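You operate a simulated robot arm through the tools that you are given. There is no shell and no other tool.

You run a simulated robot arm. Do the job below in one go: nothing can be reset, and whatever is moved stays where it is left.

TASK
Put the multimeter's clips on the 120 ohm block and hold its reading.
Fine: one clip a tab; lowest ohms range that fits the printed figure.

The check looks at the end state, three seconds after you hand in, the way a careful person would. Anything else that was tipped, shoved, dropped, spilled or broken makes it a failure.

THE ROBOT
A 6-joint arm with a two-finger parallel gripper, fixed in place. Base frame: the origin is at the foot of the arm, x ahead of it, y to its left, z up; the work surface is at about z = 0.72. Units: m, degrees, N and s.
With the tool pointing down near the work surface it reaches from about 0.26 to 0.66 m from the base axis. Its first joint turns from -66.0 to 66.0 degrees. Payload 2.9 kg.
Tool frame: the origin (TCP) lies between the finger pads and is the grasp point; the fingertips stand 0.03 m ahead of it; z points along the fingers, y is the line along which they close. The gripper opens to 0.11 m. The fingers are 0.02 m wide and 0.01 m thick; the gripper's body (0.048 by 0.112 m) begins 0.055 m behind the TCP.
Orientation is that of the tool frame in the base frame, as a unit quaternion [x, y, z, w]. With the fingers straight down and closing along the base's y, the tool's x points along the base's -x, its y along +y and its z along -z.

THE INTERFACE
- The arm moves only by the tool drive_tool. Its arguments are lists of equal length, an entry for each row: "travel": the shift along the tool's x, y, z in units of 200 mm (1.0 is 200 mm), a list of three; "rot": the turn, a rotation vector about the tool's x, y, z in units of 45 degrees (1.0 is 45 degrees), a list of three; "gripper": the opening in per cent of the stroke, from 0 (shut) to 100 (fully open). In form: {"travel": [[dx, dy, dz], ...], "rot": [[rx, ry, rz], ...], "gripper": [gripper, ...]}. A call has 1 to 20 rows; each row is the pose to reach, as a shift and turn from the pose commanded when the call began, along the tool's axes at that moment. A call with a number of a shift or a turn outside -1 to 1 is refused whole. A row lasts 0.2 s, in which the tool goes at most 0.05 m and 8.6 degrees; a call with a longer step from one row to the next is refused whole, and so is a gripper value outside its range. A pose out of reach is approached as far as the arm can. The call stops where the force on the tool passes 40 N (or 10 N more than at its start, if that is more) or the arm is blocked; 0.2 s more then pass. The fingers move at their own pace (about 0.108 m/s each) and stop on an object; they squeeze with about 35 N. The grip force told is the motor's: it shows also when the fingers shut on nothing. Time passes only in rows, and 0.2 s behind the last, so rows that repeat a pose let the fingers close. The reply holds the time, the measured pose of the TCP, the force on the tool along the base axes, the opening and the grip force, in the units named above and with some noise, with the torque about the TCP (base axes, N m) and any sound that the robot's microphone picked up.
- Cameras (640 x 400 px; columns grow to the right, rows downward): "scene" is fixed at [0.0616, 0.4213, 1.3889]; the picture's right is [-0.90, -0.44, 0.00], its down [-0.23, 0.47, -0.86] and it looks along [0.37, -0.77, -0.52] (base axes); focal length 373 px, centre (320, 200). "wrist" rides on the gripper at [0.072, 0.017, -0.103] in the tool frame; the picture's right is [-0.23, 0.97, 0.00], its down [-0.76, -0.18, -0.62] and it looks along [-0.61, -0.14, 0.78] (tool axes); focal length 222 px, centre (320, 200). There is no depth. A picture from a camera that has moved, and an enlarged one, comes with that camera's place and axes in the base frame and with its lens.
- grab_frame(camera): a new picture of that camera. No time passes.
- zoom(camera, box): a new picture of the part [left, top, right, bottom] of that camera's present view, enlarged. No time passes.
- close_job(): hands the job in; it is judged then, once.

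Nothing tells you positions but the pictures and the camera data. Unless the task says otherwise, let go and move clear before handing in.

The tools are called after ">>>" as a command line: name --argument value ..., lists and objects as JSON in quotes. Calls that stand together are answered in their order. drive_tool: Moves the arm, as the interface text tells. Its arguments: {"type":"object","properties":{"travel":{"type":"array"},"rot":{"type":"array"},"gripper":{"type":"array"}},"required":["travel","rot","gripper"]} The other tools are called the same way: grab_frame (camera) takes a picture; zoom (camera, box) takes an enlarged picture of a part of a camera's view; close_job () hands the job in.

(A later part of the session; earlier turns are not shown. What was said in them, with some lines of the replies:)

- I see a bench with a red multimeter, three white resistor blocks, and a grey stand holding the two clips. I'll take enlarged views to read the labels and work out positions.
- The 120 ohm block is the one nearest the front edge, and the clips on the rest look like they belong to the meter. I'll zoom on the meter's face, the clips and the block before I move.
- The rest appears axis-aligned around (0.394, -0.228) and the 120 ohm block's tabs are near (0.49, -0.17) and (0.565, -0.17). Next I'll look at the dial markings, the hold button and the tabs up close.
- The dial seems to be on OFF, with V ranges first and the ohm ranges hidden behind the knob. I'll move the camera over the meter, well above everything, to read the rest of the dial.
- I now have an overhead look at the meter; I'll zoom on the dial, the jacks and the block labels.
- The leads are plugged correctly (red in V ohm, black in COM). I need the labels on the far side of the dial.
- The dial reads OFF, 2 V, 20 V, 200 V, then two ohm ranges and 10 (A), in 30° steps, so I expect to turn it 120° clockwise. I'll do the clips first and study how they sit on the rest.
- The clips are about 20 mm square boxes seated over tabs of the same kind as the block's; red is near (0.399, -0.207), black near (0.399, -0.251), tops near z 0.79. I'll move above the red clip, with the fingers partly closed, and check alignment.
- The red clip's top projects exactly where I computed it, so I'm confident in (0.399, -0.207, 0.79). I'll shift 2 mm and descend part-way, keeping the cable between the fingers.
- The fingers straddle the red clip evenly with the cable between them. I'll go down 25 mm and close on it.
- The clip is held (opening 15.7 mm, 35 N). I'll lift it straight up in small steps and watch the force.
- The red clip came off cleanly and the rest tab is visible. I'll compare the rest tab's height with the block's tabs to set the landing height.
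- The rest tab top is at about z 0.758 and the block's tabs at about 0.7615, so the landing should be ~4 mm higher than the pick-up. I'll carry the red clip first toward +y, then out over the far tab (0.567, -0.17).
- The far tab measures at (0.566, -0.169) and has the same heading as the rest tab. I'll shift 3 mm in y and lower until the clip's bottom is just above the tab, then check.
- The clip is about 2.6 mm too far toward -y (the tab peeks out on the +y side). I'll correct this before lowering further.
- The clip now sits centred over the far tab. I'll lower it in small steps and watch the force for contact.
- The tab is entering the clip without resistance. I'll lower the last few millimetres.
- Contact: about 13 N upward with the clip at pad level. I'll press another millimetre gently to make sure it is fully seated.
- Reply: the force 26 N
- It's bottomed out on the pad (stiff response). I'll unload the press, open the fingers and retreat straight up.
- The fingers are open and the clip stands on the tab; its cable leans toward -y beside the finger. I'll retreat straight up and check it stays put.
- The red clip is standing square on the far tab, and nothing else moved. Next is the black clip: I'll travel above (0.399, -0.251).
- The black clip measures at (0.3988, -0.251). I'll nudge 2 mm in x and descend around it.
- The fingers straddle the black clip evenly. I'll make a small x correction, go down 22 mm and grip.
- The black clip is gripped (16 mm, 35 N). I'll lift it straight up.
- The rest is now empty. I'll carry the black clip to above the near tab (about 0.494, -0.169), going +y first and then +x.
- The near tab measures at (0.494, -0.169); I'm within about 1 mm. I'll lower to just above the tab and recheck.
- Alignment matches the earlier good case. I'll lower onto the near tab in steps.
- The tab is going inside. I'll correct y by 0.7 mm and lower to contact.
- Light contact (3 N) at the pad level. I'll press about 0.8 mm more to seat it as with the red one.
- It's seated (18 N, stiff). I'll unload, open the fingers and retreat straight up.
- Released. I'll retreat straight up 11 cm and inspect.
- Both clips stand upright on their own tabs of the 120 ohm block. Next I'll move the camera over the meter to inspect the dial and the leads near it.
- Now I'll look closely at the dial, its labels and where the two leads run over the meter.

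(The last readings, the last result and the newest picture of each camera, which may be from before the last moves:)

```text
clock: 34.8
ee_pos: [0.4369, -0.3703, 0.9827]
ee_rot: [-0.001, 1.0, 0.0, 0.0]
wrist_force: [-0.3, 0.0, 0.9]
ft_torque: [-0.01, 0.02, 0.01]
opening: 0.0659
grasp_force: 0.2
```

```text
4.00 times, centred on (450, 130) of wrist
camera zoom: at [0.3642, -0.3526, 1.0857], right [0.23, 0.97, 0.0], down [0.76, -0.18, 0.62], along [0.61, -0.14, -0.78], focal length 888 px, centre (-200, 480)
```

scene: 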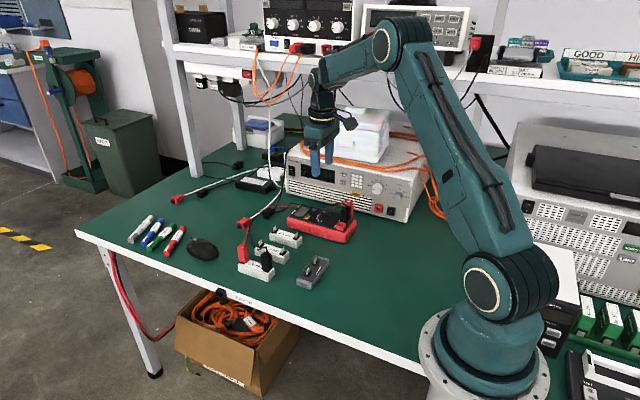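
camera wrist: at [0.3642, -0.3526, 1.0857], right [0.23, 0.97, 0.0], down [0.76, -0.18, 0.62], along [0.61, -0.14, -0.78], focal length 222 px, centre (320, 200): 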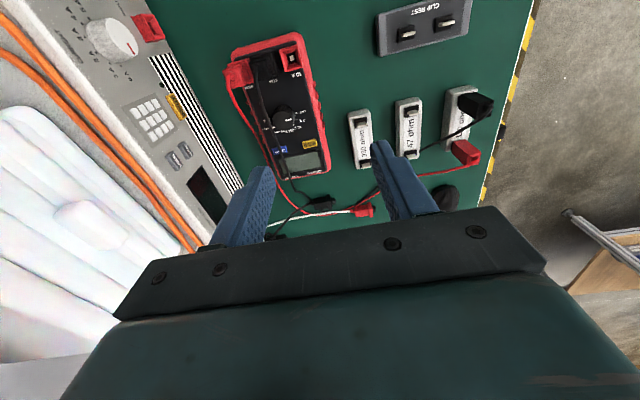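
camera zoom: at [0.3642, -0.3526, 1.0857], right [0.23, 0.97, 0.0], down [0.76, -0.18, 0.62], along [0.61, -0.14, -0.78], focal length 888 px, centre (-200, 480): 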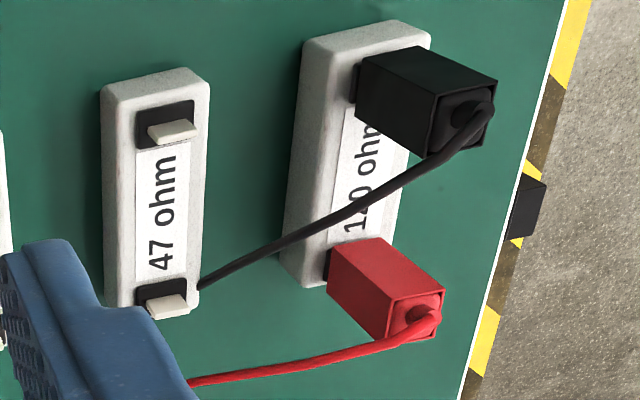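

The meter is axis-aligned: OFF points to +y, each step is 30° clockwise, and the 200 ohm mark should be 120° round from OFF. The black lead runs close to the knob's -y side, so I'll check how the lead behaves around the 47 ohm block before choosing the grip.

>>> zoom --camera "scene" --box '[238, 228, 286, 262]'

>>> zoom --camera "wrist" --box '[262, 115, 302, 140]'

>>> zoom --camera "wrist" --box '[340, 130, 470, 210]'

```text
11.76 times, centred on (262, 245) of scene
camera zoom: at [0.0616, 0.4213, 1.3889], right [-0.9, -0.44, 0.0], down [-0.23, 0.47, -0.86], along [0.37, -0.77, -0.52], focal length 4388 px, centre (1002, -329)
```

zoom: 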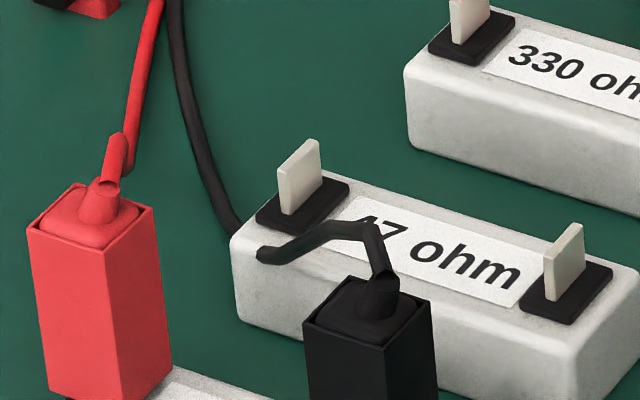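

```text
16.00 times, centred on (282, 128) of wrist
camera zoom: at [0.3642, -0.3526, 1.0857], right [0.23, 0.97, 0.0], down [0.76, -0.18, 0.62], along [0.61, -0.14, -0.78], focal length 3554 px, centre (928, 1360)
```

zoom: 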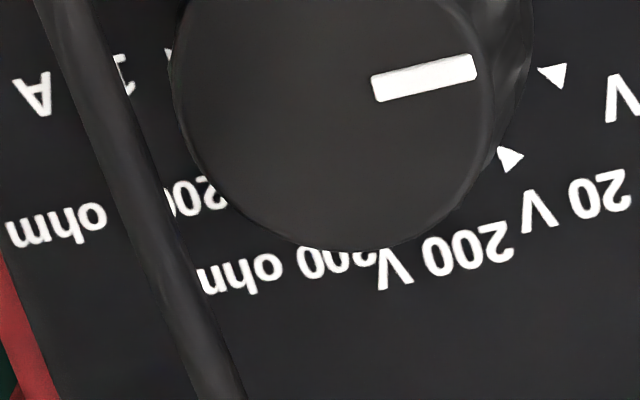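

```text
4.92 times, centred on (405, 170) of wrist
camera zoom: at [0.3642, -0.3526, 1.0857], right [0.23, 0.97, 0.0], down [0.76, -0.18, 0.62], along [0.61, -0.14, -0.78], focal length 1094 px, centre (-98, 348)
```

zoom: 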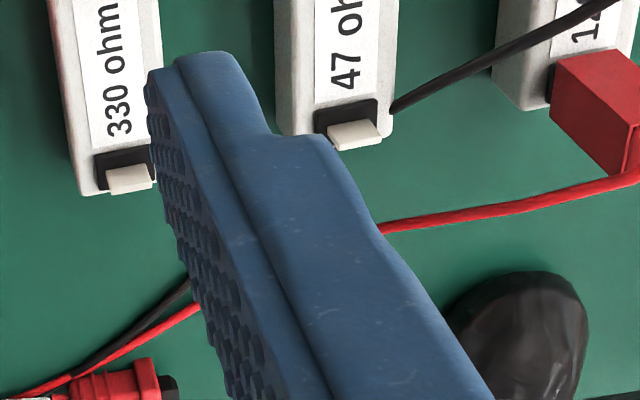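

The lead passes straight through a corner of the 47 ohm block, so it's evidently only loosely modelled, but I'll still keep my fingers off it. I'll move above the knob (0.453, -0.4248) and start turning the gripper so that it closes along the meter's length.

>>> drive_tool --travel '[[-0.014, -0.046, 0.05], [-0.028, -0.092, 0.1], [-0.042, -0.138, 0.15], [-0.056, -0.184, 0.2], [-0.07, -0.23, 0.25], [-0.084, -0.276, 0.3], [-0.084, -0.276, 0.3]]' --rot '[[0, 0, -0.166], [0, 0, -0.333], [0, 0, -0.5], [0, 0, -0.666], [0, 0, -0.833], [0, 0, -1.0], [0, 0, -1.0]]' --gripper '[55, 50, 45, 45, 45, 45, 45]'

>>> grab_frame --camera "wrist"

>>> grab_frame --camera "scene"

```text
clock: 36.4
ee_pos: [0.4542, -0.4256, 0.9237]
ee_rot: [-0.385, 0.923, 0.0, -0.001]
wrist_force: [-0.6, 0.2, -0.7]
ft_torque: [-0.01, 0.0, 0.01]
opening: 0.0497
grasp_force: 0.0
```

```text
taken
camera wrist: at [0.39, -0.4637, 1.0264], right [-0.53, 0.85, 0.0], down [0.66, 0.41, 0.62], along [0.53, 0.33, -0.78], focal length 222 px, centre (320, 200)
```

wrist: 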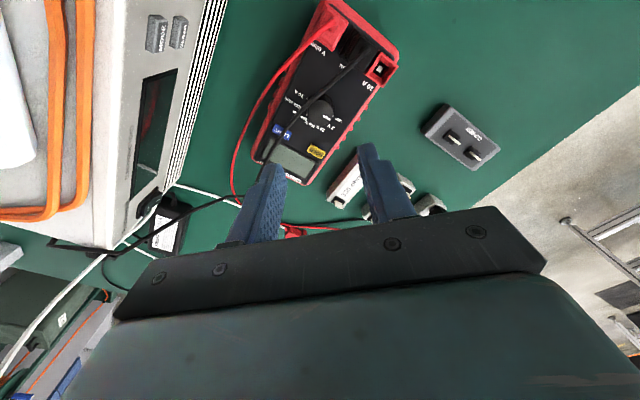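

```text
taken
```

scene: 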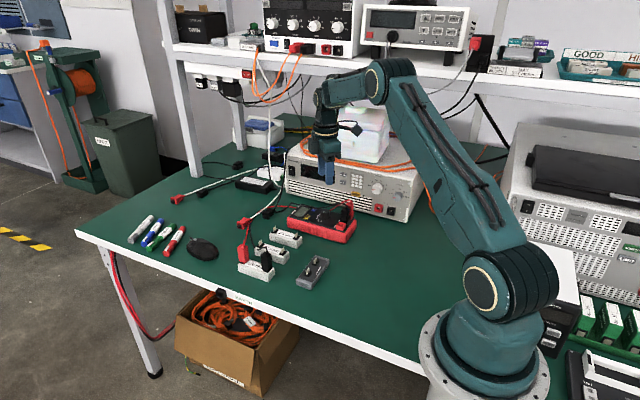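

The gripper has turned 45° and sits above the knob at (0.453, -0.425, 0.923). I'll check labels and lead clearance from this angle.

>>> zoom --camera "wrist" --box '[284, 80, 348, 130]'

>>> zoom --camera "wrist" --box '[250, 0, 430, 200]'

```text
8.00 times, centred on (316, 105) of wrist
camera zoom: at [0.39, -0.4637, 1.0264], right [-0.53, 0.85, 0.0], down [0.66, 0.41, 0.62], along [0.53, 0.33, -0.78], focal length 1777 px, centre (352, 960)
```

zoom: 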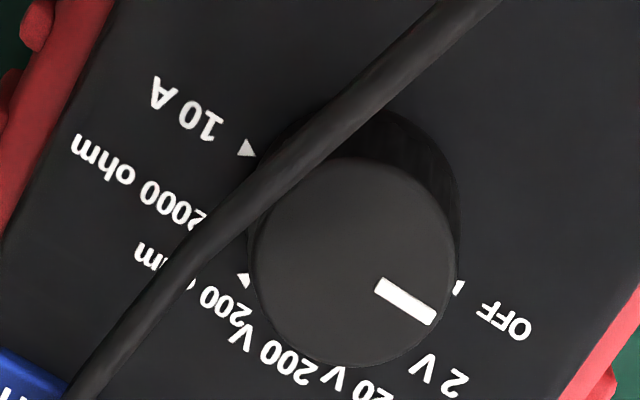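

```text
2.00 times, centred on (340, 100) of wrist
camera zoom: at [0.39, -0.4637, 1.0264], right [-0.53, 0.85, 0.0], down [0.66, 0.41, 0.62], along [0.53, 0.33, -0.78], focal length 444 px, centre (280, 400)
```

zoom: 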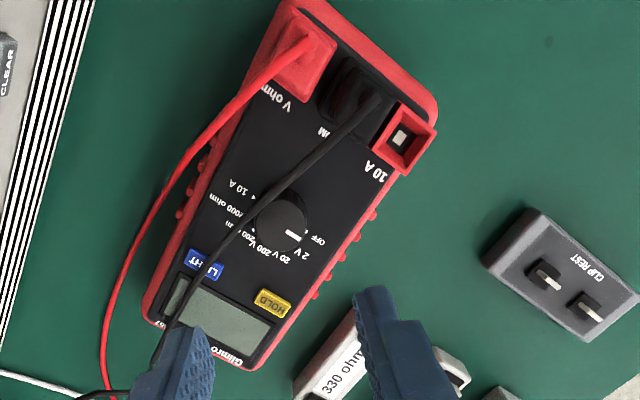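

The labels are now clear: 200 ohm comes right after 200 V, then 2000 ohm, then 10 A. I'll turn a further 35° so the fingers stay off the black lead, and descend part-way around the knob.

>>> drive_tool --travel '[[0, 0, 0.05], [0, 0, 0.1], [0, 0, 0.15], [0, 0, 0.2], [0, 0, 0.25], [0, 0, 0.35], [0, 0, 0.45], [0, 0, 0.5], [0, 0, 0.5]]' --rot '[[0, 0, -0.156], [0, 0, -0.311], [0, 0, -0.467], [0, 0, -0.622], [0, 0, -0.778], [0, 0, -0.778], [0, 0, -0.778], [0, 0, -0.778], [0, 0, -0.778]]' --gripper '[45, 45, 45, 45, 45, 45, 45, 45, 45]'

>>> grab_frame --camera "wrist"

>>> zoom --camera "wrist" --box '[240, 80, 400, 220]'

>>> zoom --camera "scene" --box '[270, 150, 380, 245]'

```text
clock: 38.4
ee_pos: [0.4557, -0.4263, 0.8216]
ee_rot: [-0.643, 0.766, 0.0, -0.001]
wrist_force: [-0.2, -0.2, 0.7]
ft_torque: [-0.03, 0.02, -0.03]
opening: 0.0496
grasp_force: 0.1
```

```text
taken
camera wrist: at [0.4254, -0.4932, 0.9254], right [-0.92, 0.39, 0.0], down [0.31, 0.72, 0.62], along [0.25, 0.57, -0.78], focal length 222 px, centre (320, 200)
```

wrist: 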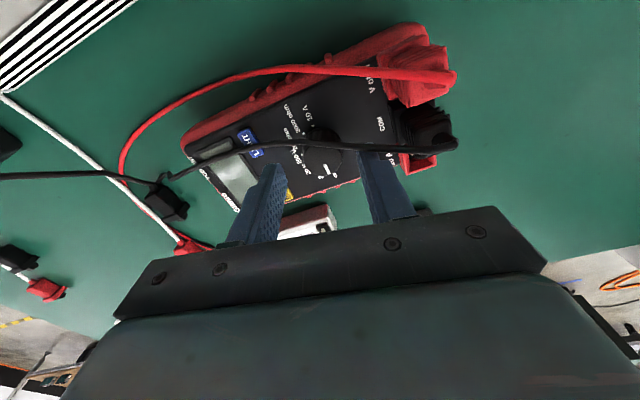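

```text
2.86 times, centred on (320, 150) of wrist
camera zoom: at [0.4254, -0.4932, 0.9254], right [-0.92, 0.39, 0.0], down [0.31, 0.72, 0.62], along [0.25, 0.57, -0.78], focal length 635 px, centre (320, 343)
```

zoom: 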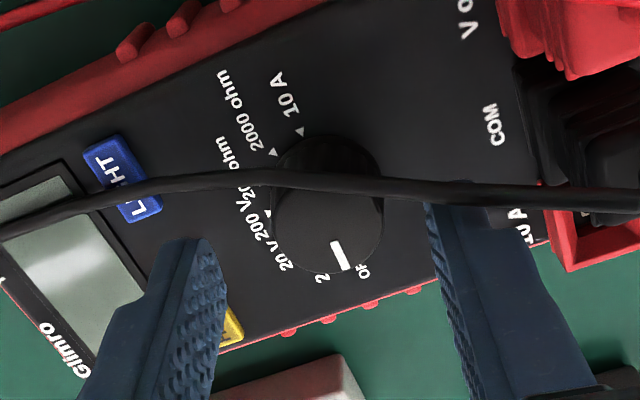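

```text
4.21 times, centred on (325, 198) of scene
camera zoom: at [0.0616, 0.4213, 1.3889], right [-0.9, -0.44, 0.0], down [-0.23, 0.47, -0.86], along [0.37, -0.77, -0.52], focal length 1570 px, centre (299, 210)
```

zoom: 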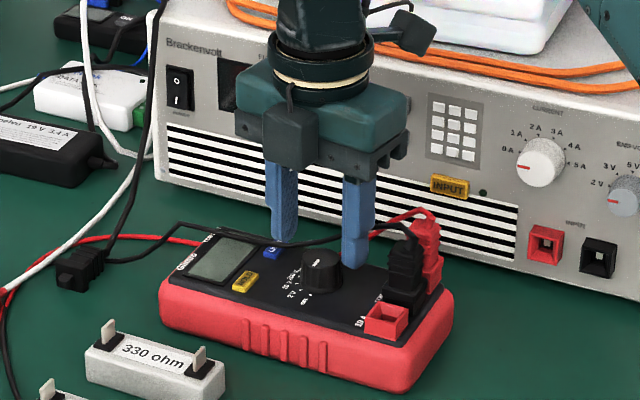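

The knob is slightly off between the fingers (about 1.6 mm along the closing line). I'll correct that and lower the fingertips to about 4 mm above the meter's face, still open.

>>> drive_tool --travel '[[-0.002, 0.008, 0.03], [-0.002, 0.008, 0.06], [-0.002, 0.008, 0.09], [-0.002, 0.008, 0.11], [-0.002, 0.008, 0.11]]' --rot '[[0, 0, 0], [0, 0, 0], [0, 0, 0], [0, 0, 0], [0, 0, 0]]' --gripper '[45, 42, 38, 36, 36]'

>>> zoom --camera "wrist" --box '[240, 80, 400, 220]'

>>> zoom --camera "scene" --box '[290, 180, 360, 235]'

```text
clock: 39.6
ee_pos: [0.4516, -0.4239, 0.8]
ee_rot: [-0.642, 0.766, 0.0, 0.0]
wrist_force: [-0.3, 0.0, -0.5]
ft_torque: [0.0, -0.01, -0.01]
opening: 0.0398
grasp_force: 0.1
```

```text
2.86 times, centred on (320, 150) of wrist
camera zoom: at [0.4233, -0.492, 0.9036], right [-0.92, 0.39, 0.0], down [0.31, 0.72, 0.62], along [0.25, 0.57, -0.78], focal length 635 px, centre (320, 343)
```

zoom: 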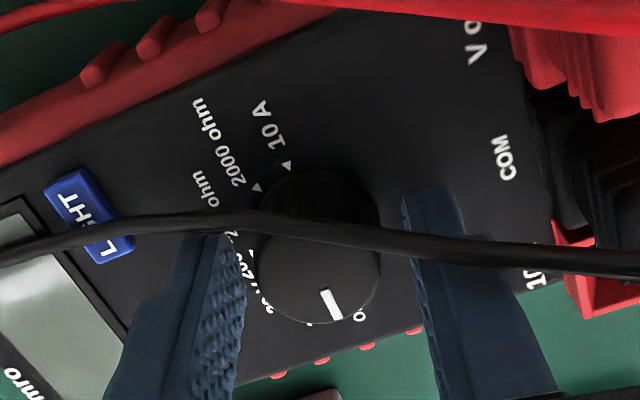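

```text
7.27 times, centred on (325, 208) of scene
camera zoom: at [0.0616, 0.4213, 1.3889], right [-0.9, -0.44, 0.0], down [-0.23, 0.47, -0.86], along [0.37, -0.77, -0.52], focal length 2712 px, centre (284, 146)
```

zoom: 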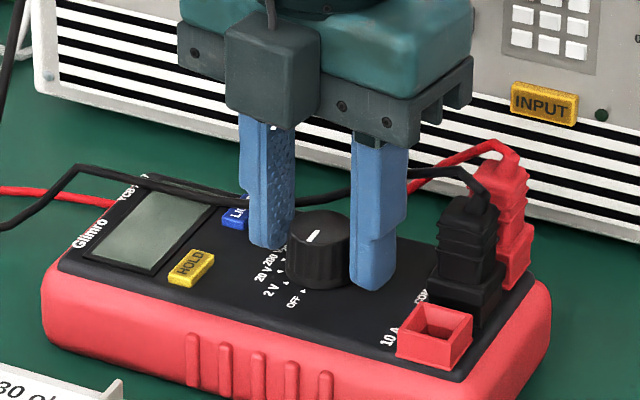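

The knob is centred between the fingers now (within about half a millimetre). I'll close on it gently and check that the meter hasn't moved.

>>> drive_tool --travel '[[0, 0, 0], [0, 0, 0], [0, 0, 0], [0, 0, 0]]' --rot '[[0, 0, 0], [0, 0, 0], [0, 0, 0], [0, 0, 0]]' --gripper '[28, 20, 15, 15]'

>>> zoom --camera "wrist" --box '[240, 80, 400, 220]'

>>> zoom --camera "scene" --box '[290, 180, 360, 235]'

```text
clock: 40.6
ee_pos: [0.4532, -0.424, 0.8002]
ee_rot: [-0.643, 0.766, 0.0, 0.001]
wrist_force: [3.6, -1.6, -1.2]
ft_torque: [-0.06, -0.05, 0.01]
opening: 0.0274
grasp_force: 35.7
```

```text
2.86 times, centred on (320, 150) of wrist
camera zoom: at [0.4234, -0.492, 0.9037], right [-0.92, 0.39, 0.0], down [0.31, 0.72, 0.62], along [0.25, 0.57, -0.78], focal length 635 px, centre (320, 343)
```

zoom: 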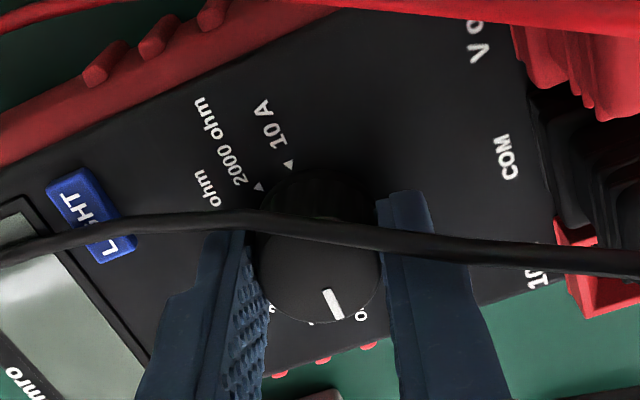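

```text
7.27 times, centred on (325, 208) of scene
camera zoom: at [0.0616, 0.4213, 1.3889], right [-0.9, -0.44, 0.0], down [-0.23, 0.47, -0.86], along [0.37, -0.77, -0.52], focal length 2712 px, centre (284, 146)
```

zoom: 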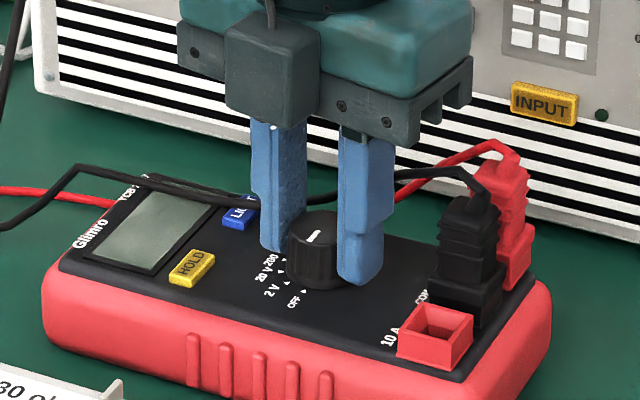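

The knob is gripped (27.4 mm) with hardly any side load. I'll turn 30° clockwise and listen for the click.

>>> drive_tool --travel '[[0, 0, 0], [0, 0, 0], [0, 0, 0], [0, 0, 0], [0, 0, 0], [0, 0, 0]]' --rot '[[0, 0, 0.133], [0, 0, 0.267], [0, 0, 0.4], [0, 0, 0.533], [0, 0, 0.667], [0, 0, 0.667]]' --gripper '[15, 15, 15, 15, 15, 15]'

>>> zoom --camera "wrist" --box '[240, 80, 400, 220]'

>>> zoom --camera "scene" --box '[280, 180, 360, 240]'

```text
clock: 42.0
ee_pos: [0.4524, -0.4249, 0.8003]
ee_rot: [-0.422, 0.907, 0.0, 0.0]
wrist_force: [2.9, 4.0, -0.3]
ft_torque: [0.05, -0.06, -0.01]
opening: 0.0275
grasp_force: 35.0
```

```text
2.86 times, centred on (320, 150) of wrist
camera zoom: at [0.3923, -0.468, 0.9038], right [-0.6, 0.8, 0.0], down [0.63, 0.47, 0.62], along [0.5, 0.37, -0.78], focal length 635 px, centre (320, 343)
```

zoom: 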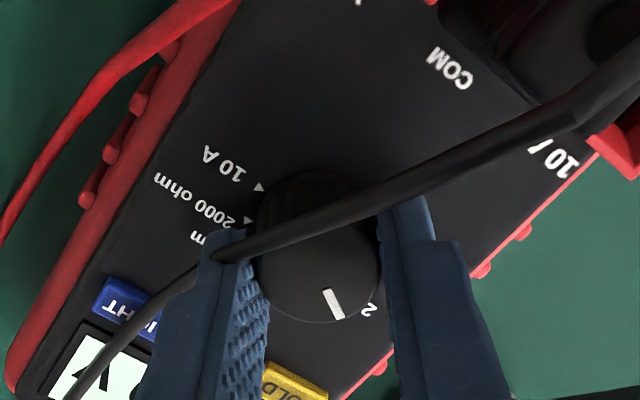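

```text
6.67 times, centred on (320, 210) of scene
camera zoom: at [0.0617, 0.4214, 1.3889], right [-0.9, -0.44, 0.0], down [-0.23, 0.47, -0.86], along [0.37, -0.77, -0.52], focal length 2486 px, centre (320, 133)
```

zoom: 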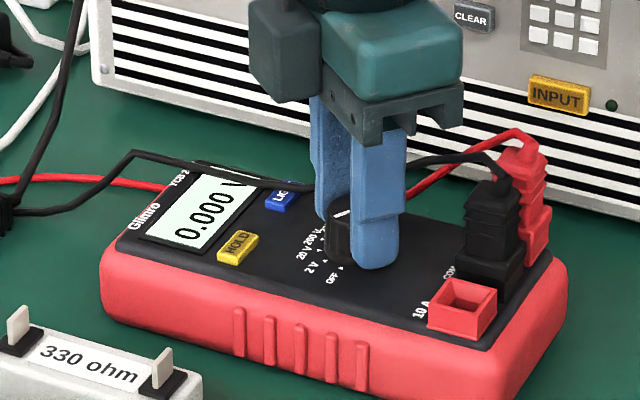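

The meter woke up and shows 0.000 V on the 2 V range; the knob follows the gripper and the lead doesn't obstruct. I'll carry on turning 45°.

>>> drive_tool --travel '[[0, 0, 0], [0, 0, 0], [0, 0, 0], [0, 0, 0], [0, 0, 0], [0, 0, 0], [0, 0, 0], [0, 0, 0]]' --rot '[[0, 0, 0.133], [0, 0, 0.267], [0, 0, 0.4], [0, 0, 0.533], [0, 0, 0.667], [0, 0, 0.8], [0, 0, 1.0], [0, 0, 1.0]]' --gripper '[15, 15, 15, 15, 15, 15, 15, 15]'

>>> zoom --camera "scene" --box '[280, 180, 360, 240]'

>>> zoom --camera "wrist" --box '[240, 80, 400, 220]'

```text
refused: row 7 steps farther than a row can; nothing moved
```

```text
6.67 times, centred on (320, 210) of scene
camera zoom: at [0.0617, 0.4214, 1.3889], right [-0.9, -0.44, 0.0], down [-0.23, 0.47, -0.86], along [0.37, -0.77, -0.52], focal length 2486 px, centre (320, 133)
```

zoom: 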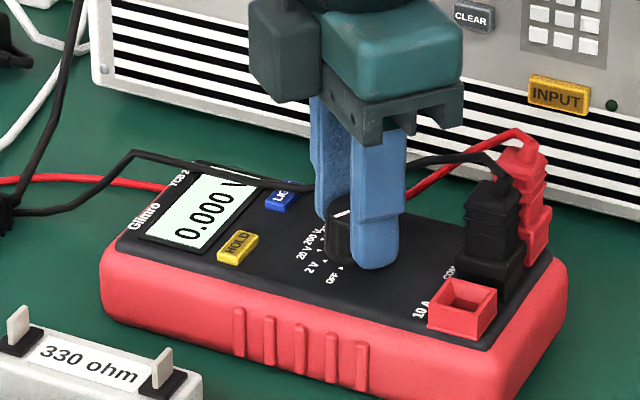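

```text
2.86 times, centred on (320, 150) of wrist
camera zoom: at [0.3923, -0.468, 0.9038], right [-0.6, 0.8, 0.0], down [0.63, 0.47, 0.62], along [0.5, 0.37, -0.78], focal length 635 px, centre (320, 343)
```

zoom: 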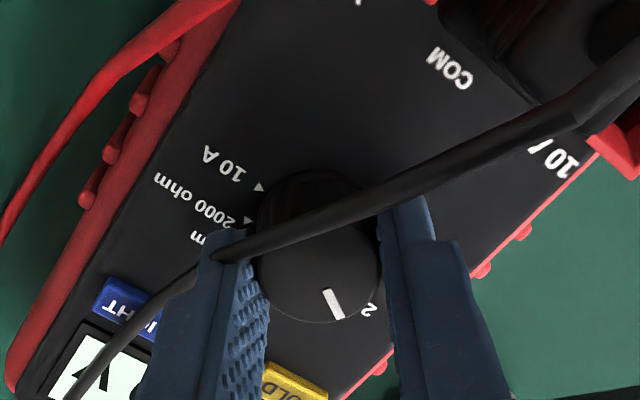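

One of my rows stepped slightly too far, so the call was refused and nothing moved. I'll repeat the 45° turn with even 6.4° steps.

>>> drive_tool --travel '[[0, 0, 0], [0, 0, 0], [0, 0, 0], [0, 0, 0], [0, 0, 0], [0, 0, 0], [0, 0, 0], [0, 0, 0]]' --rot '[[0, 0, 0.143], [0, 0, 0.286], [0, 0, 0.429], [0, 0, 0.571], [0, 0, 0.714], [0, 0, 0.857], [0, 0, 1.0], [0, 0, 1.0]]' --gripper '[15, 15, 15, 15, 15, 15, 15, 15]'

>>> zoom --camera "scene" --box '[280, 180, 360, 240]'

>>> zoom --camera "wrist" --box '[240, 80, 400, 220]'

```text
clock: 43.8
ee_pos: [0.4517, -0.4247, 0.8019]
ee_rot: [-0.042, 0.999, -0.001, 0.0]
wrist_force: [3.6, -2.6, 0.5]
ft_torque: [-0.08, 0.33, 0.02]
opening: 0.0276
grasp_force: 35.0
```

```text
6.67 times, centred on (320, 210) of scene
camera zoom: at [0.0617, 0.4213, 1.3889], right [-0.9, -0.44, 0.0], down [-0.23, 0.47, -0.86], along [0.37, -0.77, -0.52], focal length 2486 px, centre (320, 133)
```

zoom: 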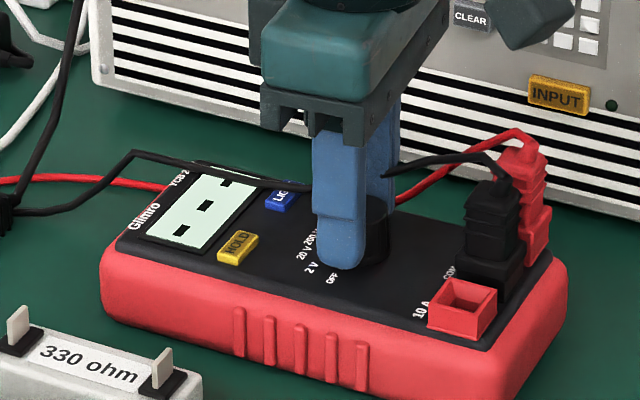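

```text
2.86 times, centred on (320, 150) of wrist
camera zoom: at [0.3783, -0.413, 0.9037], right [0.14, 0.99, 0.0], down [0.77, -0.11, 0.62], along [0.62, -0.09, -0.78], focal length 635 px, centre (320, 343)
```

zoom: 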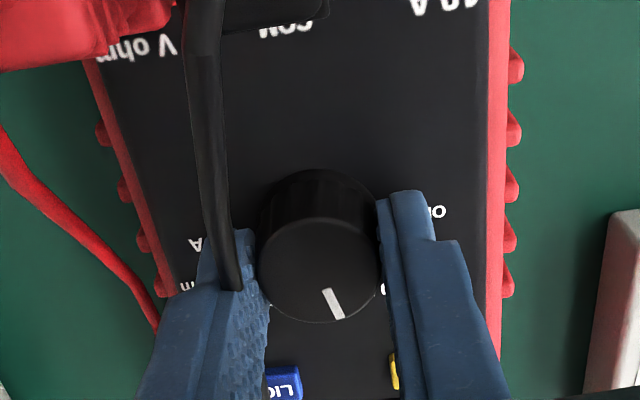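

The knob is between positions (display shows dashes), as expected at 75°. I'll turn the remaining 45°.

>>> drive_tool --travel '[[0, 0, 0], [0, 0, 0], [0, 0, 0], [0, 0, 0], [0, 0, 0], [0, 0, 0], [0, 0, 0], [0, 0, 0]]' --rot '[[0, 0, 0.143], [0, 0, 0.286], [0, 0, 0.429], [0, 0, 0.571], [0, 0, 0.714], [0, 0, 0.857], [0, 0, 1.0], [0, 0, 1.0]]' --gripper '[15, 15, 15, 15, 15, 15, 15, 15]'

>>> zoom --camera "scene" --box '[280, 180, 360, 240]'

>>> zoom --camera "wrist" --box '[240, 80, 400, 220]'

```text
clock: 45.6
ee_pos: [0.4522, -0.4249, 0.801]
ee_rot: [0.343, 0.939, 0.0, 0.0]
wrist_force: [-2.0, 2.1, 2.0]
ft_torque: [-0.26, -0.16, -0.01]
opening: 0.0273
grasp_force: 34.4
```

```text
6.67 times, centred on (320, 210) of scene
camera zoom: at [0.0615, 0.4214, 1.3889], right [-0.9, -0.44, 0.0], down [-0.23, 0.47, -0.86], along [0.37, -0.77, -0.52], focal length 2486 px, centre (320, 133)
```

zoom: 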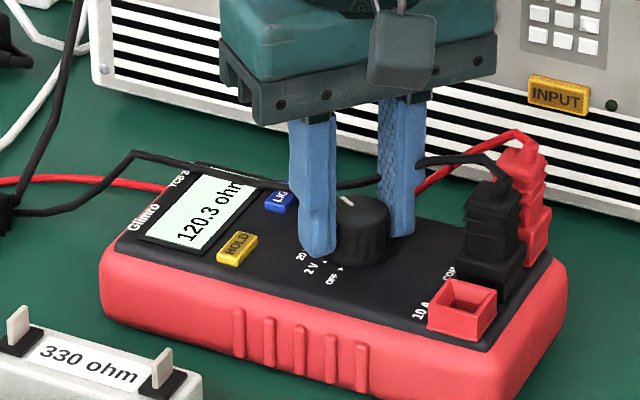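

```text
2.86 times, centred on (320, 150) of wrist
camera zoom: at [0.4072, -0.364, 0.9039], right [0.8, 0.6, 0.0], down [0.47, -0.63, 0.62], along [0.37, -0.5, -0.78], focal length 635 px, centre (320, 343)
```

zoom: 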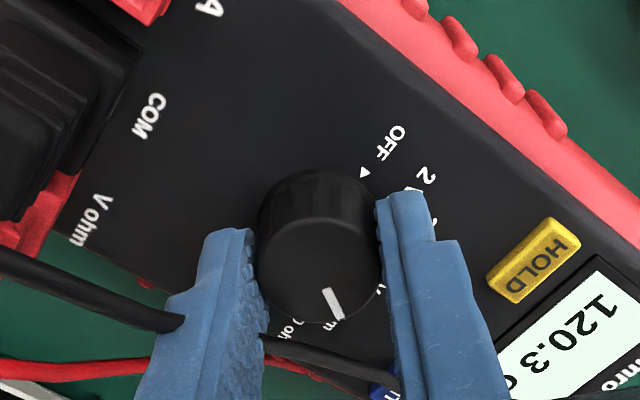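

The display reads 120.3 ohm on the 200 ohm range, so both clips are making contact. I'll open the fingers and rise straight up off the knob.

>>> drive_tool --travel '[[0, 0, 0], [0, 0, 0], [0, 0, 0], [0, 0, -0.05], [0, 0, -0.1], [0, 0, -0.2], [0, 0, -0.3]]' --rot '[[0, 0, 0], [0, 0, 0], [0, 0, 0], [0, 0, 0], [0, 0, 0], [0, 0, 0], [0, 0, 0]]' --gripper '[28, 36, 40, 40, 40, 40, 40]'

>>> zoom --camera "scene" --box '[280, 180, 360, 240]'

>>> grab_frame --camera "wrist"

>>> zoom --camera "wrist" --box '[240, 50, 400, 190]'

```text
clock: 47.2
ee_pos: [0.4511, -0.4248, 0.8602]
ee_rot: [0.342, 0.94, 0.0, 0.0]
wrist_force: [-0.3, -0.3, 0.2]
ft_torque: [-0.01, 0.04, 0.0]
opening: 0.0439
grasp_force: 0.2
```

```text
6.67 times, centred on (320, 210) of scene
camera zoom: at [0.0616, 0.4213, 1.3889], right [-0.9, -0.44, 0.0], down [-0.23, 0.47, -0.86], along [0.37, -0.77, -0.52], focal length 2486 px, centre (320, 133)
```

zoom: 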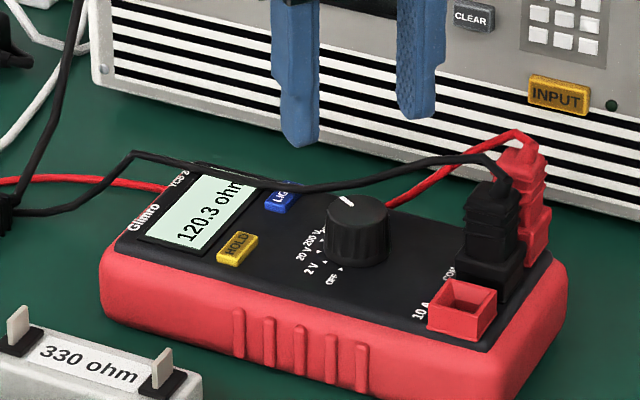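

```text
taken
camera wrist: at [0.407, -0.3643, 0.9631], right [0.8, 0.6, 0.0], down [0.47, -0.63, 0.62], along [0.37, -0.5, -0.78], focal length 222 px, centre (320, 200)
```

wrist: 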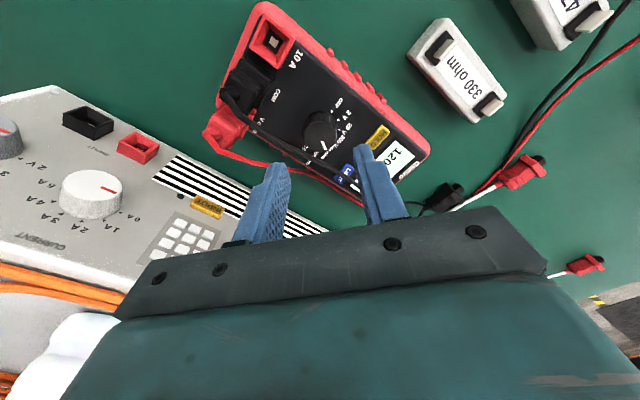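

```text
2.86 times, centred on (320, 120) of wrist
camera zoom: at [0.407, -0.3643, 0.9631], right [0.8, 0.6, 0.0], down [0.47, -0.63, 0.62], along [0.37, -0.5, -0.78], focal length 635 px, centre (320, 429)
```

zoom: 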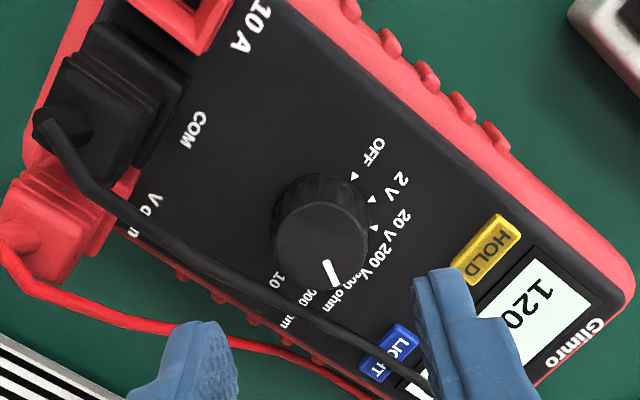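

The knob stays on 200 ohm and the display still reads 120.3 ohm. Next I'll close the fingers, turn the gripper back square, and go above the HOLD button at about (0.500, -0.399).

>>> drive_tool --travel '[[0, 0, -0.05], [-0.022, 0.05, -0.05], [-0.043, 0.1, -0.05], [-0.065, 0.151, -0.05], [-0.086, 0.201, -0.05], [-0.108, 0.251, -0.05], [-0.108, 0.251, -0.05], [-0.108, 0.251, -0.05]]' --rot '[[0, 0, 0], [0, 0, -0.178], [0, 0, -0.356], [0, 0, -0.533], [0, 0, -0.711], [0, 0, -0.889], [0, 0, -0.889], [0, 0, -0.889]]' --gripper '[40, 30, 20, 10, 0, 0, 0, 0]'

>>> grab_frame --camera "wrist"

>>> zoom --camera "wrist" --box '[240, 80, 400, 220]'

>>> zoom --camera "scene" --box '[280, 180, 360, 240]'

```text
clock: 49.0
ee_pos: [0.4991, -0.4004, 0.8709]
ee_rot: [0.0, 1.0, 0.0, -0.001]
wrist_force: [-0.5, -0.3, 0.7]
ft_torque: [0.02, 0.02, -0.01]
opening: 0.0
grasp_force: 34.8
```

```text
taken
camera wrist: at [0.4271, -0.3821, 0.9739], right [0.23, 0.97, 0.0], down [0.76, -0.18, 0.62], along [0.61, -0.14, -0.78], focal length 222 px, centre (320, 200)
```

wrist: 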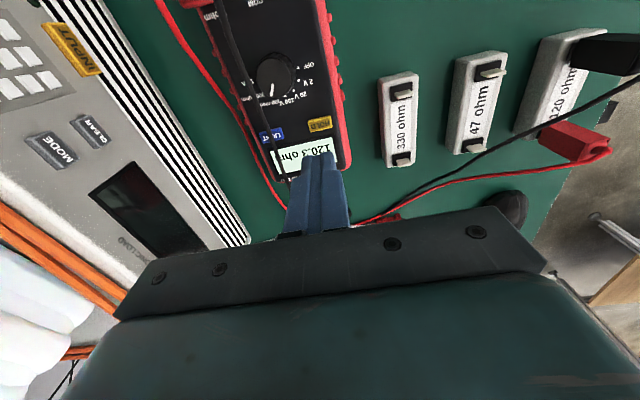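

```text
2.86 times, centred on (320, 150) of wrist
camera zoom: at [0.4271, -0.3821, 0.9739], right [0.23, 0.97, 0.0], down [0.76, -0.18, 0.62], along [0.61, -0.14, -0.78], focal length 635 px, centre (320, 343)
```

zoom: 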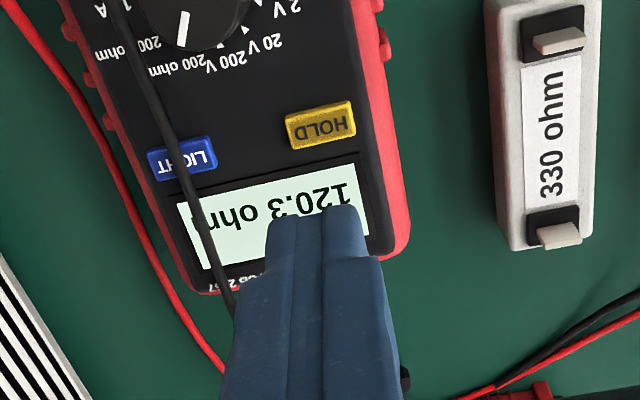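

```text
6.67 times, centred on (320, 210) of scene
camera zoom: at [0.0616, 0.4213, 1.3889], right [-0.9, -0.44, 0.0], down [-0.23, 0.47, -0.86], along [0.37, -0.77, -0.52], focal length 2486 px, centre (320, 133)
```

zoom: 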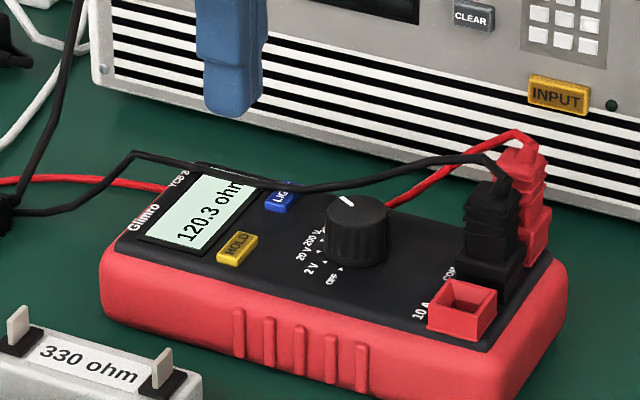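

HOLD's top is at (0.500, -0.398, 0.769), right below the fingers. I'll descend to a few millimetres above it.

>>> drive_tool --travel '[[0.003, 0.003, 0.1], [0.003, 0.003, 0.2], [0.003, 0.003, 0.27], [0.003, 0.003, 0.32], [0.003, 0.003, 0.32]]' --rot '[[0, 0, 0], [0, 0, 0], [0, 0, 0], [0, 0, 0], [0, 0, 0]]' --gripper '[0, 0, 0, 0, 0]'

>>> zoom --camera "wrist" --box '[270, 110, 370, 200]'

>>> zoom --camera "scene" --box '[285, 190, 345, 230]'

```text
clock: 50.2
ee_pos: [0.5016, -0.3997, 0.8064]
ee_rot: [0.0, 1.0, 0.0, 0.0]
wrist_force: [-0.5, -0.4, -0.1]
ft_torque: [0.01, -0.02, -0.02]
opening: 0.0002
grasp_force: 35.3
```

```text
4.44 times, centred on (320, 155) of wrist
camera zoom: at [0.4281, -0.382, 0.909], right [0.23, 0.97, 0.0], down [0.76, -0.18, 0.62], along [0.61, -0.14, -0.78], focal length 987 px, centre (320, 400)
```

zoom: 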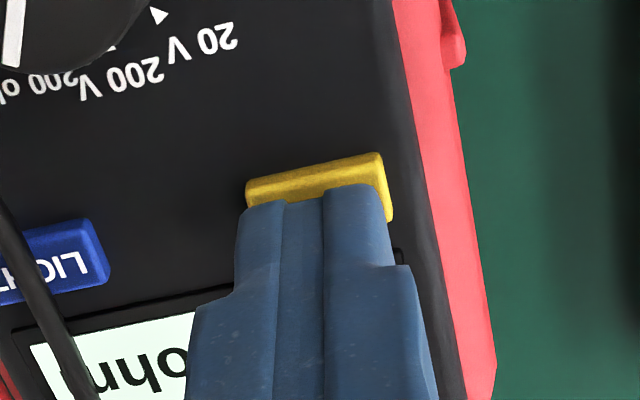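

```text
10.00 times, centred on (315, 210) of scene
camera zoom: at [0.0616, 0.4213, 1.3889], right [-0.9, -0.44, 0.0], down [-0.23, 0.47, -0.86], along [0.37, -0.77, -0.52], focal length 3730 px, centre (370, 100)
```

zoom: 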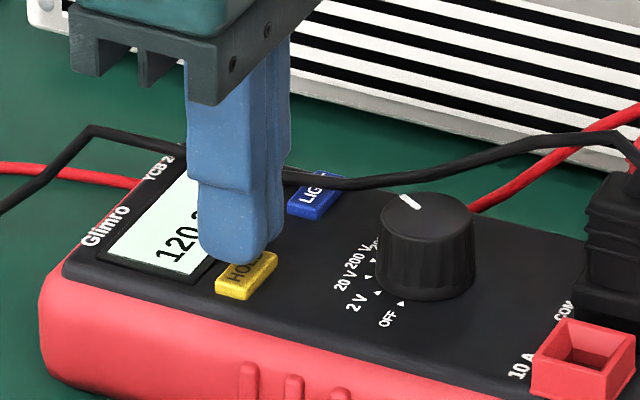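

I'm 7 mm above the button and about 1.5 mm too far in +x. I'll correct that and approach to just above it.

>>> drive_tool --travel '[[0.009, 0.002, 0.0], [0.009, 0.002, 0.01], [0.009, 0.002, 0.02], [0.009, 0.002, 0.025], [0.009, 0.002, 0.025]]' --rot '[[0, 0, 0], [0, 0, 0], [0, 0, 0], [0, 0, 0], [0, 0, 0]]' --gripper '[0, 0, 0, 0, 0]'

>>> zoom --camera "wrist" --box '[270, 110, 370, 200]'

>>> zoom --camera "scene" --box '[290, 195, 330, 222]'

```text
clock: 51.4
ee_pos: [0.4986, -0.3988, 0.8016]
ee_rot: [0.0, 1.0, 0.0, 0.0]
wrist_force: [0.0, 0.1, 0.3]
ft_torque: [0.02, 0.04, -0.02]
opening: 0.0
grasp_force: 35.5
```

```text
4.44 times, centred on (320, 155) of wrist
camera zoom: at [0.4259, -0.3811, 0.9048], right [0.23, 0.97, 0.0], down [0.76, -0.18, 0.62], along [0.61, -0.14, -0.78], focal length 987 px, centre (320, 400)
```

zoom: 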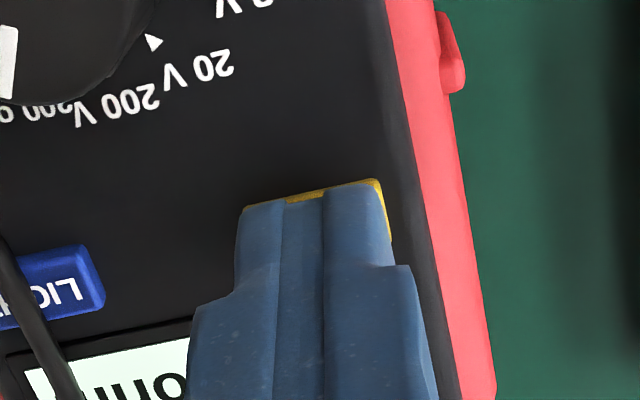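

```text
14.81 times, centred on (310, 208) of scene
camera zoom: at [0.0616, 0.4213, 1.3889], right [-0.9, -0.44, 0.0], down [-0.23, 0.47, -0.86], along [0.37, -0.77, -0.52], focal length 5525 px, centre (468, 74)
```

zoom: 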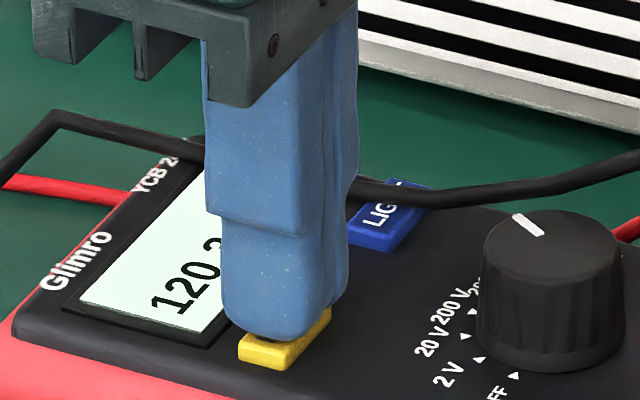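

The tip is about 2–3 mm above the button and well centred. I'll go down in fine steps and watch the force and the display.

>>> drive_tool --travel '[[0, 0, 0.004], [0, 0, 0.008], [0, 0, 0.012], [0, 0, 0.012]]' --rot '[[0, 0, 0], [0, 0, 0], [0, 0, 0], [0, 0, 0]]' --gripper '[0, 0, 0, 0]'

>>> zoom --camera "scene" --box '[290, 195, 330, 222]'

```text
clock: 52.4
ee_pos: [0.4983, -0.3983, 0.8008]
ee_rot: [0.001, 1.0, 0.0, 0.0]
wrist_force: [0.4, -0.2, 0.1]
ft_torque: [-0.01, -0.02, -0.01]
opening: 0.0
grasp_force: 35.3
```

```text
14.81 times, centred on (310, 208) of scene
camera zoom: at [0.0616, 0.4213, 1.3889], right [-0.9, -0.44, 0.0], down [-0.23, 0.47, -0.86], along [0.37, -0.77, -0.52], focal length 5525 px, centre (468, 74)
```

zoom: 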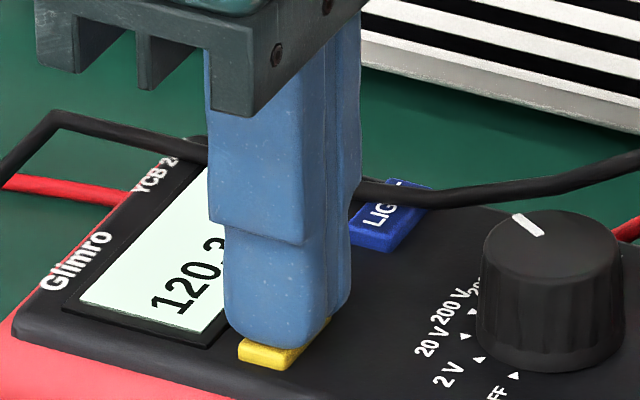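

No contact yet and still 120.3 ohm, live. I'll go another 1.5 mm in half-millimetre steps.

>>> drive_tool --travel '[[0, 0, 0.0025], [0, 0, 0.005], [0, 0, 0.0075], [0, 0, 0.0075]]' --rot '[[0, 0, 0], [0, 0, 0], [0, 0, 0], [0, 0, 0]]' --gripper '[0, 0, 0, 0]'

>>> zoom --camera "scene" --box '[290, 195, 330, 222]'

```text
clock: 53.4
ee_pos: [0.4986, -0.3991, 0.7978]
ee_rot: [0.0, 1.0, 0.0, 0.001]
wrist_force: [-1.3, 1.0, 2.5]
ft_torque: [0.0, 0.0, 0.03]
opening: 0.0002
grasp_force: 35.0
heard: click
```

```text
14.81 times, centred on (310, 208) of scene
camera zoom: at [0.0615, 0.4214, 1.3889], right [-0.9, -0.44, 0.0], down [-0.23, 0.47, -0.86], along [0.37, -0.77, -0.52], focal length 5525 px, centre (468, 74)
```

zoom: 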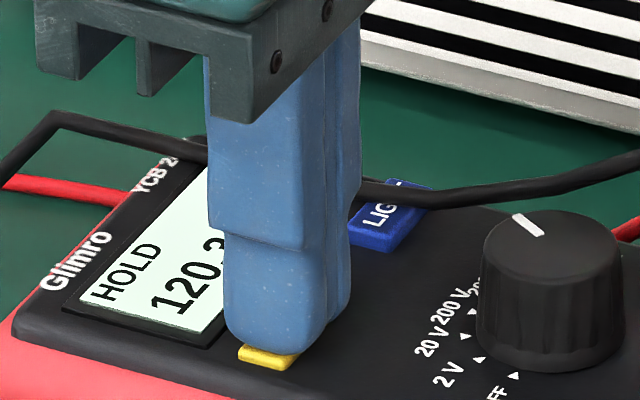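

A click, and the display now shows HOLD with 120.3. I'll lift straight off the button without touching it again.

>>> drive_tool --travel '[[0, 0, -0.05], [0, 0, -0.15], [0, 0, -0.3], [0, 0, -0.5], [0, 0, -0.7], [0, 0, -0.85]]' --rot '[[0, 0, 0], [0, 0, 0], [0, 0, 0], [0, 0, 0], [0, 0, 0], [0, 0, 0]]' --gripper '[0, 0, 0, 0, 0, 0]'

>>> grab_frame --camera "scene"

>>> zoom --camera "scene" --box '[280, 185, 360, 240]'

>>> zoom --camera "scene" --box '[220, 200, 340, 300]'

>>> grab_frame --camera "wrist"

```text
clock: 54.8
ee_pos: [0.5009, -0.3996, 0.9692]
ee_rot: [0.0, 1.0, -0.001, 0.001]
wrist_force: [-0.3, 1.1, -0.1]
ft_torque: [0.0, 0.02, -0.01]
opening: 0.0001
grasp_force: 35.3
```

```text
taken
```

scene: 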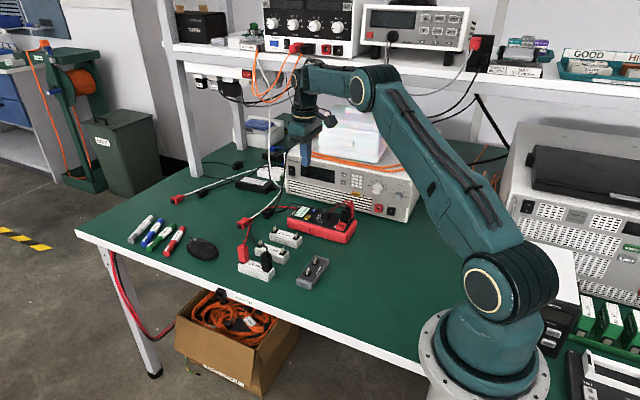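

```text
7.27 times, centred on (320, 212) of scene
camera zoom: at [0.0616, 0.4213, 1.3889], right [-0.9, -0.44, 0.0], down [-0.23, 0.47, -0.86], along [0.37, -0.77, -0.52], focal length 2712 px, centre (320, 109)
```

zoom: 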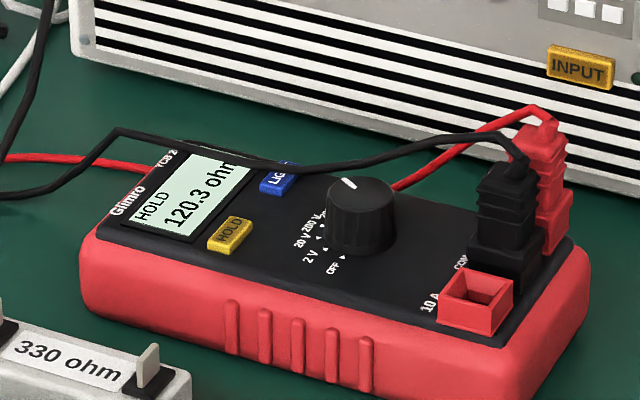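

```text
4.00 times, centred on (280, 250) of scene
camera zoom: at [0.0616, 0.4213, 1.3889], right [-0.9, -0.44, 0.0], down [-0.23, 0.47, -0.86], along [0.37, -0.77, -0.52], focal length 1492 px, centre (480, 0)
```

zoom: 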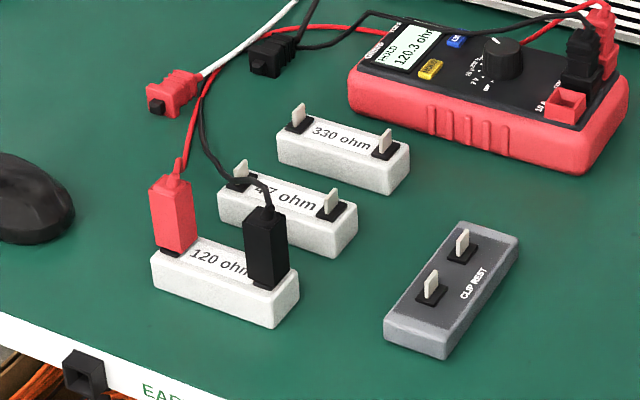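

```text
taken
camera wrist: at [0.4279, -0.3826, 1.072], right [0.23, 0.97, 0.0], down [0.76, -0.18, 0.62], along [0.61, -0.14, -0.78], focal length 222 px, centre (320, 200)
```

wrist: 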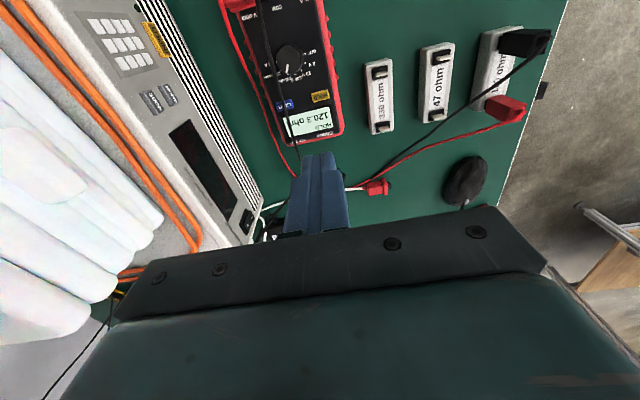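

The meter holds 120.3 ohm, both clips stand on the 120 ohm block, and nothing else has moved. One last check of the dial and clips before handing in.

>>> zoom --camera "wrist" --box '[255, 30, 345, 150]'

>>> zoom --camera "wrist" --box '[440, 15, 560, 125]'

>>> zoom --camera "scene" --box '[232, 236, 292, 281]'

```text
3.33 times, centred on (300, 90) of wrist
camera zoom: at [0.4279, -0.3826, 1.072], right [0.23, 0.97, 0.0], down [0.76, -0.18, 0.62], along [0.61, -0.14, -0.78], focal length 740 px, centre (387, 567)
```

zoom: 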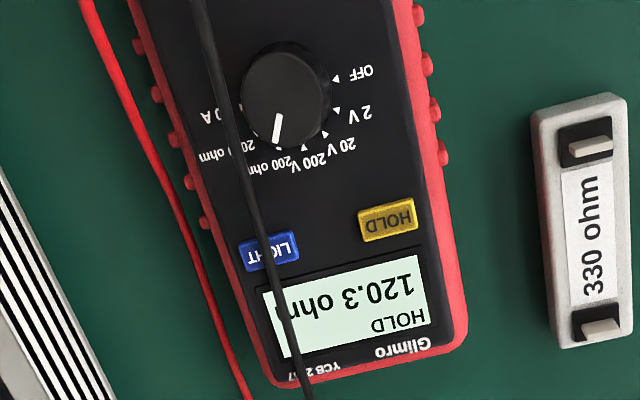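

```text
3.64 times, centred on (500, 70) of wrist
camera zoom: at [0.4279, -0.3826, 1.072], right [0.23, 0.97, 0.0], down [0.76, -0.18, 0.62], along [0.61, -0.14, -0.78], focal length 808 px, centre (-334, 673)
```

zoom: 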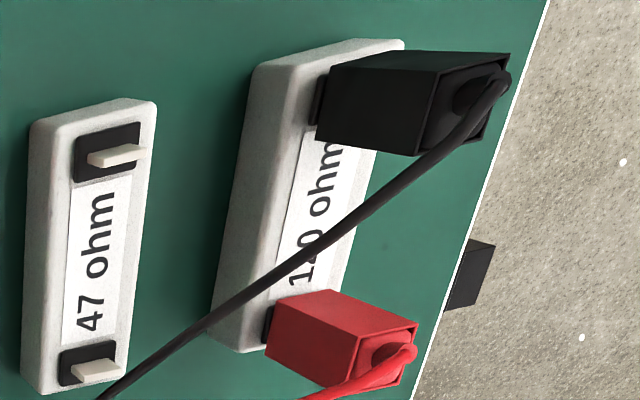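

```text
8.89 times, centred on (262, 258) of scene
camera zoom: at [0.0616, 0.4213, 1.3889], right [-0.9, -0.44, 0.0], down [-0.23, 0.47, -0.86], along [0.37, -0.77, -0.52], focal length 3315 px, centre (836, -320)
```

zoom: 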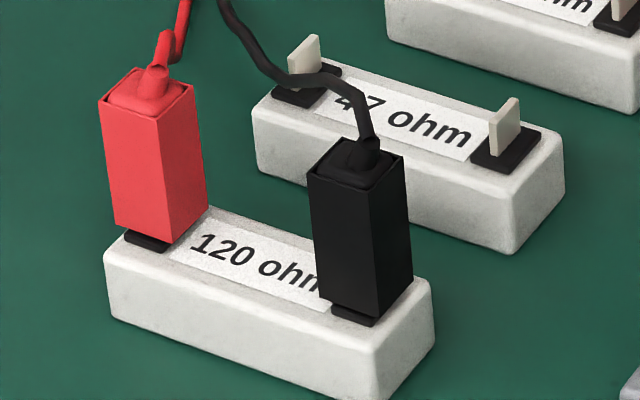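

The dial points at 200 ohm and the display holds 120.3 ohm. The red and black clips sit on separate tabs of the 120 ohm block, and the arm is clear. I'm handing in the job.

>>> close_job

```text
The job is handed in.
```

The multimeter is holding a reading of 120.3 ohm from the 120 ohm block, and the job is handed in.

- **Clips:** the red clip is on the block's far tab and the black clip on its near tab. Both are seated and upright.
- **Range:** the dial is on 200 ohm, the lower of the two ohms ranges and the lowest that fits 120 ohm.
- **Hold:** I pressed HOLD once. It clicked, and the display shows HOLD with 120.3 ohm.

In the final pictures nothing else on the bench looked moved. The black lead appears to pass through a corner of the 47 ohm block, which looks like a quirk of the simulation. That block itself didn't move. The gripper is empty and clear of the bench.
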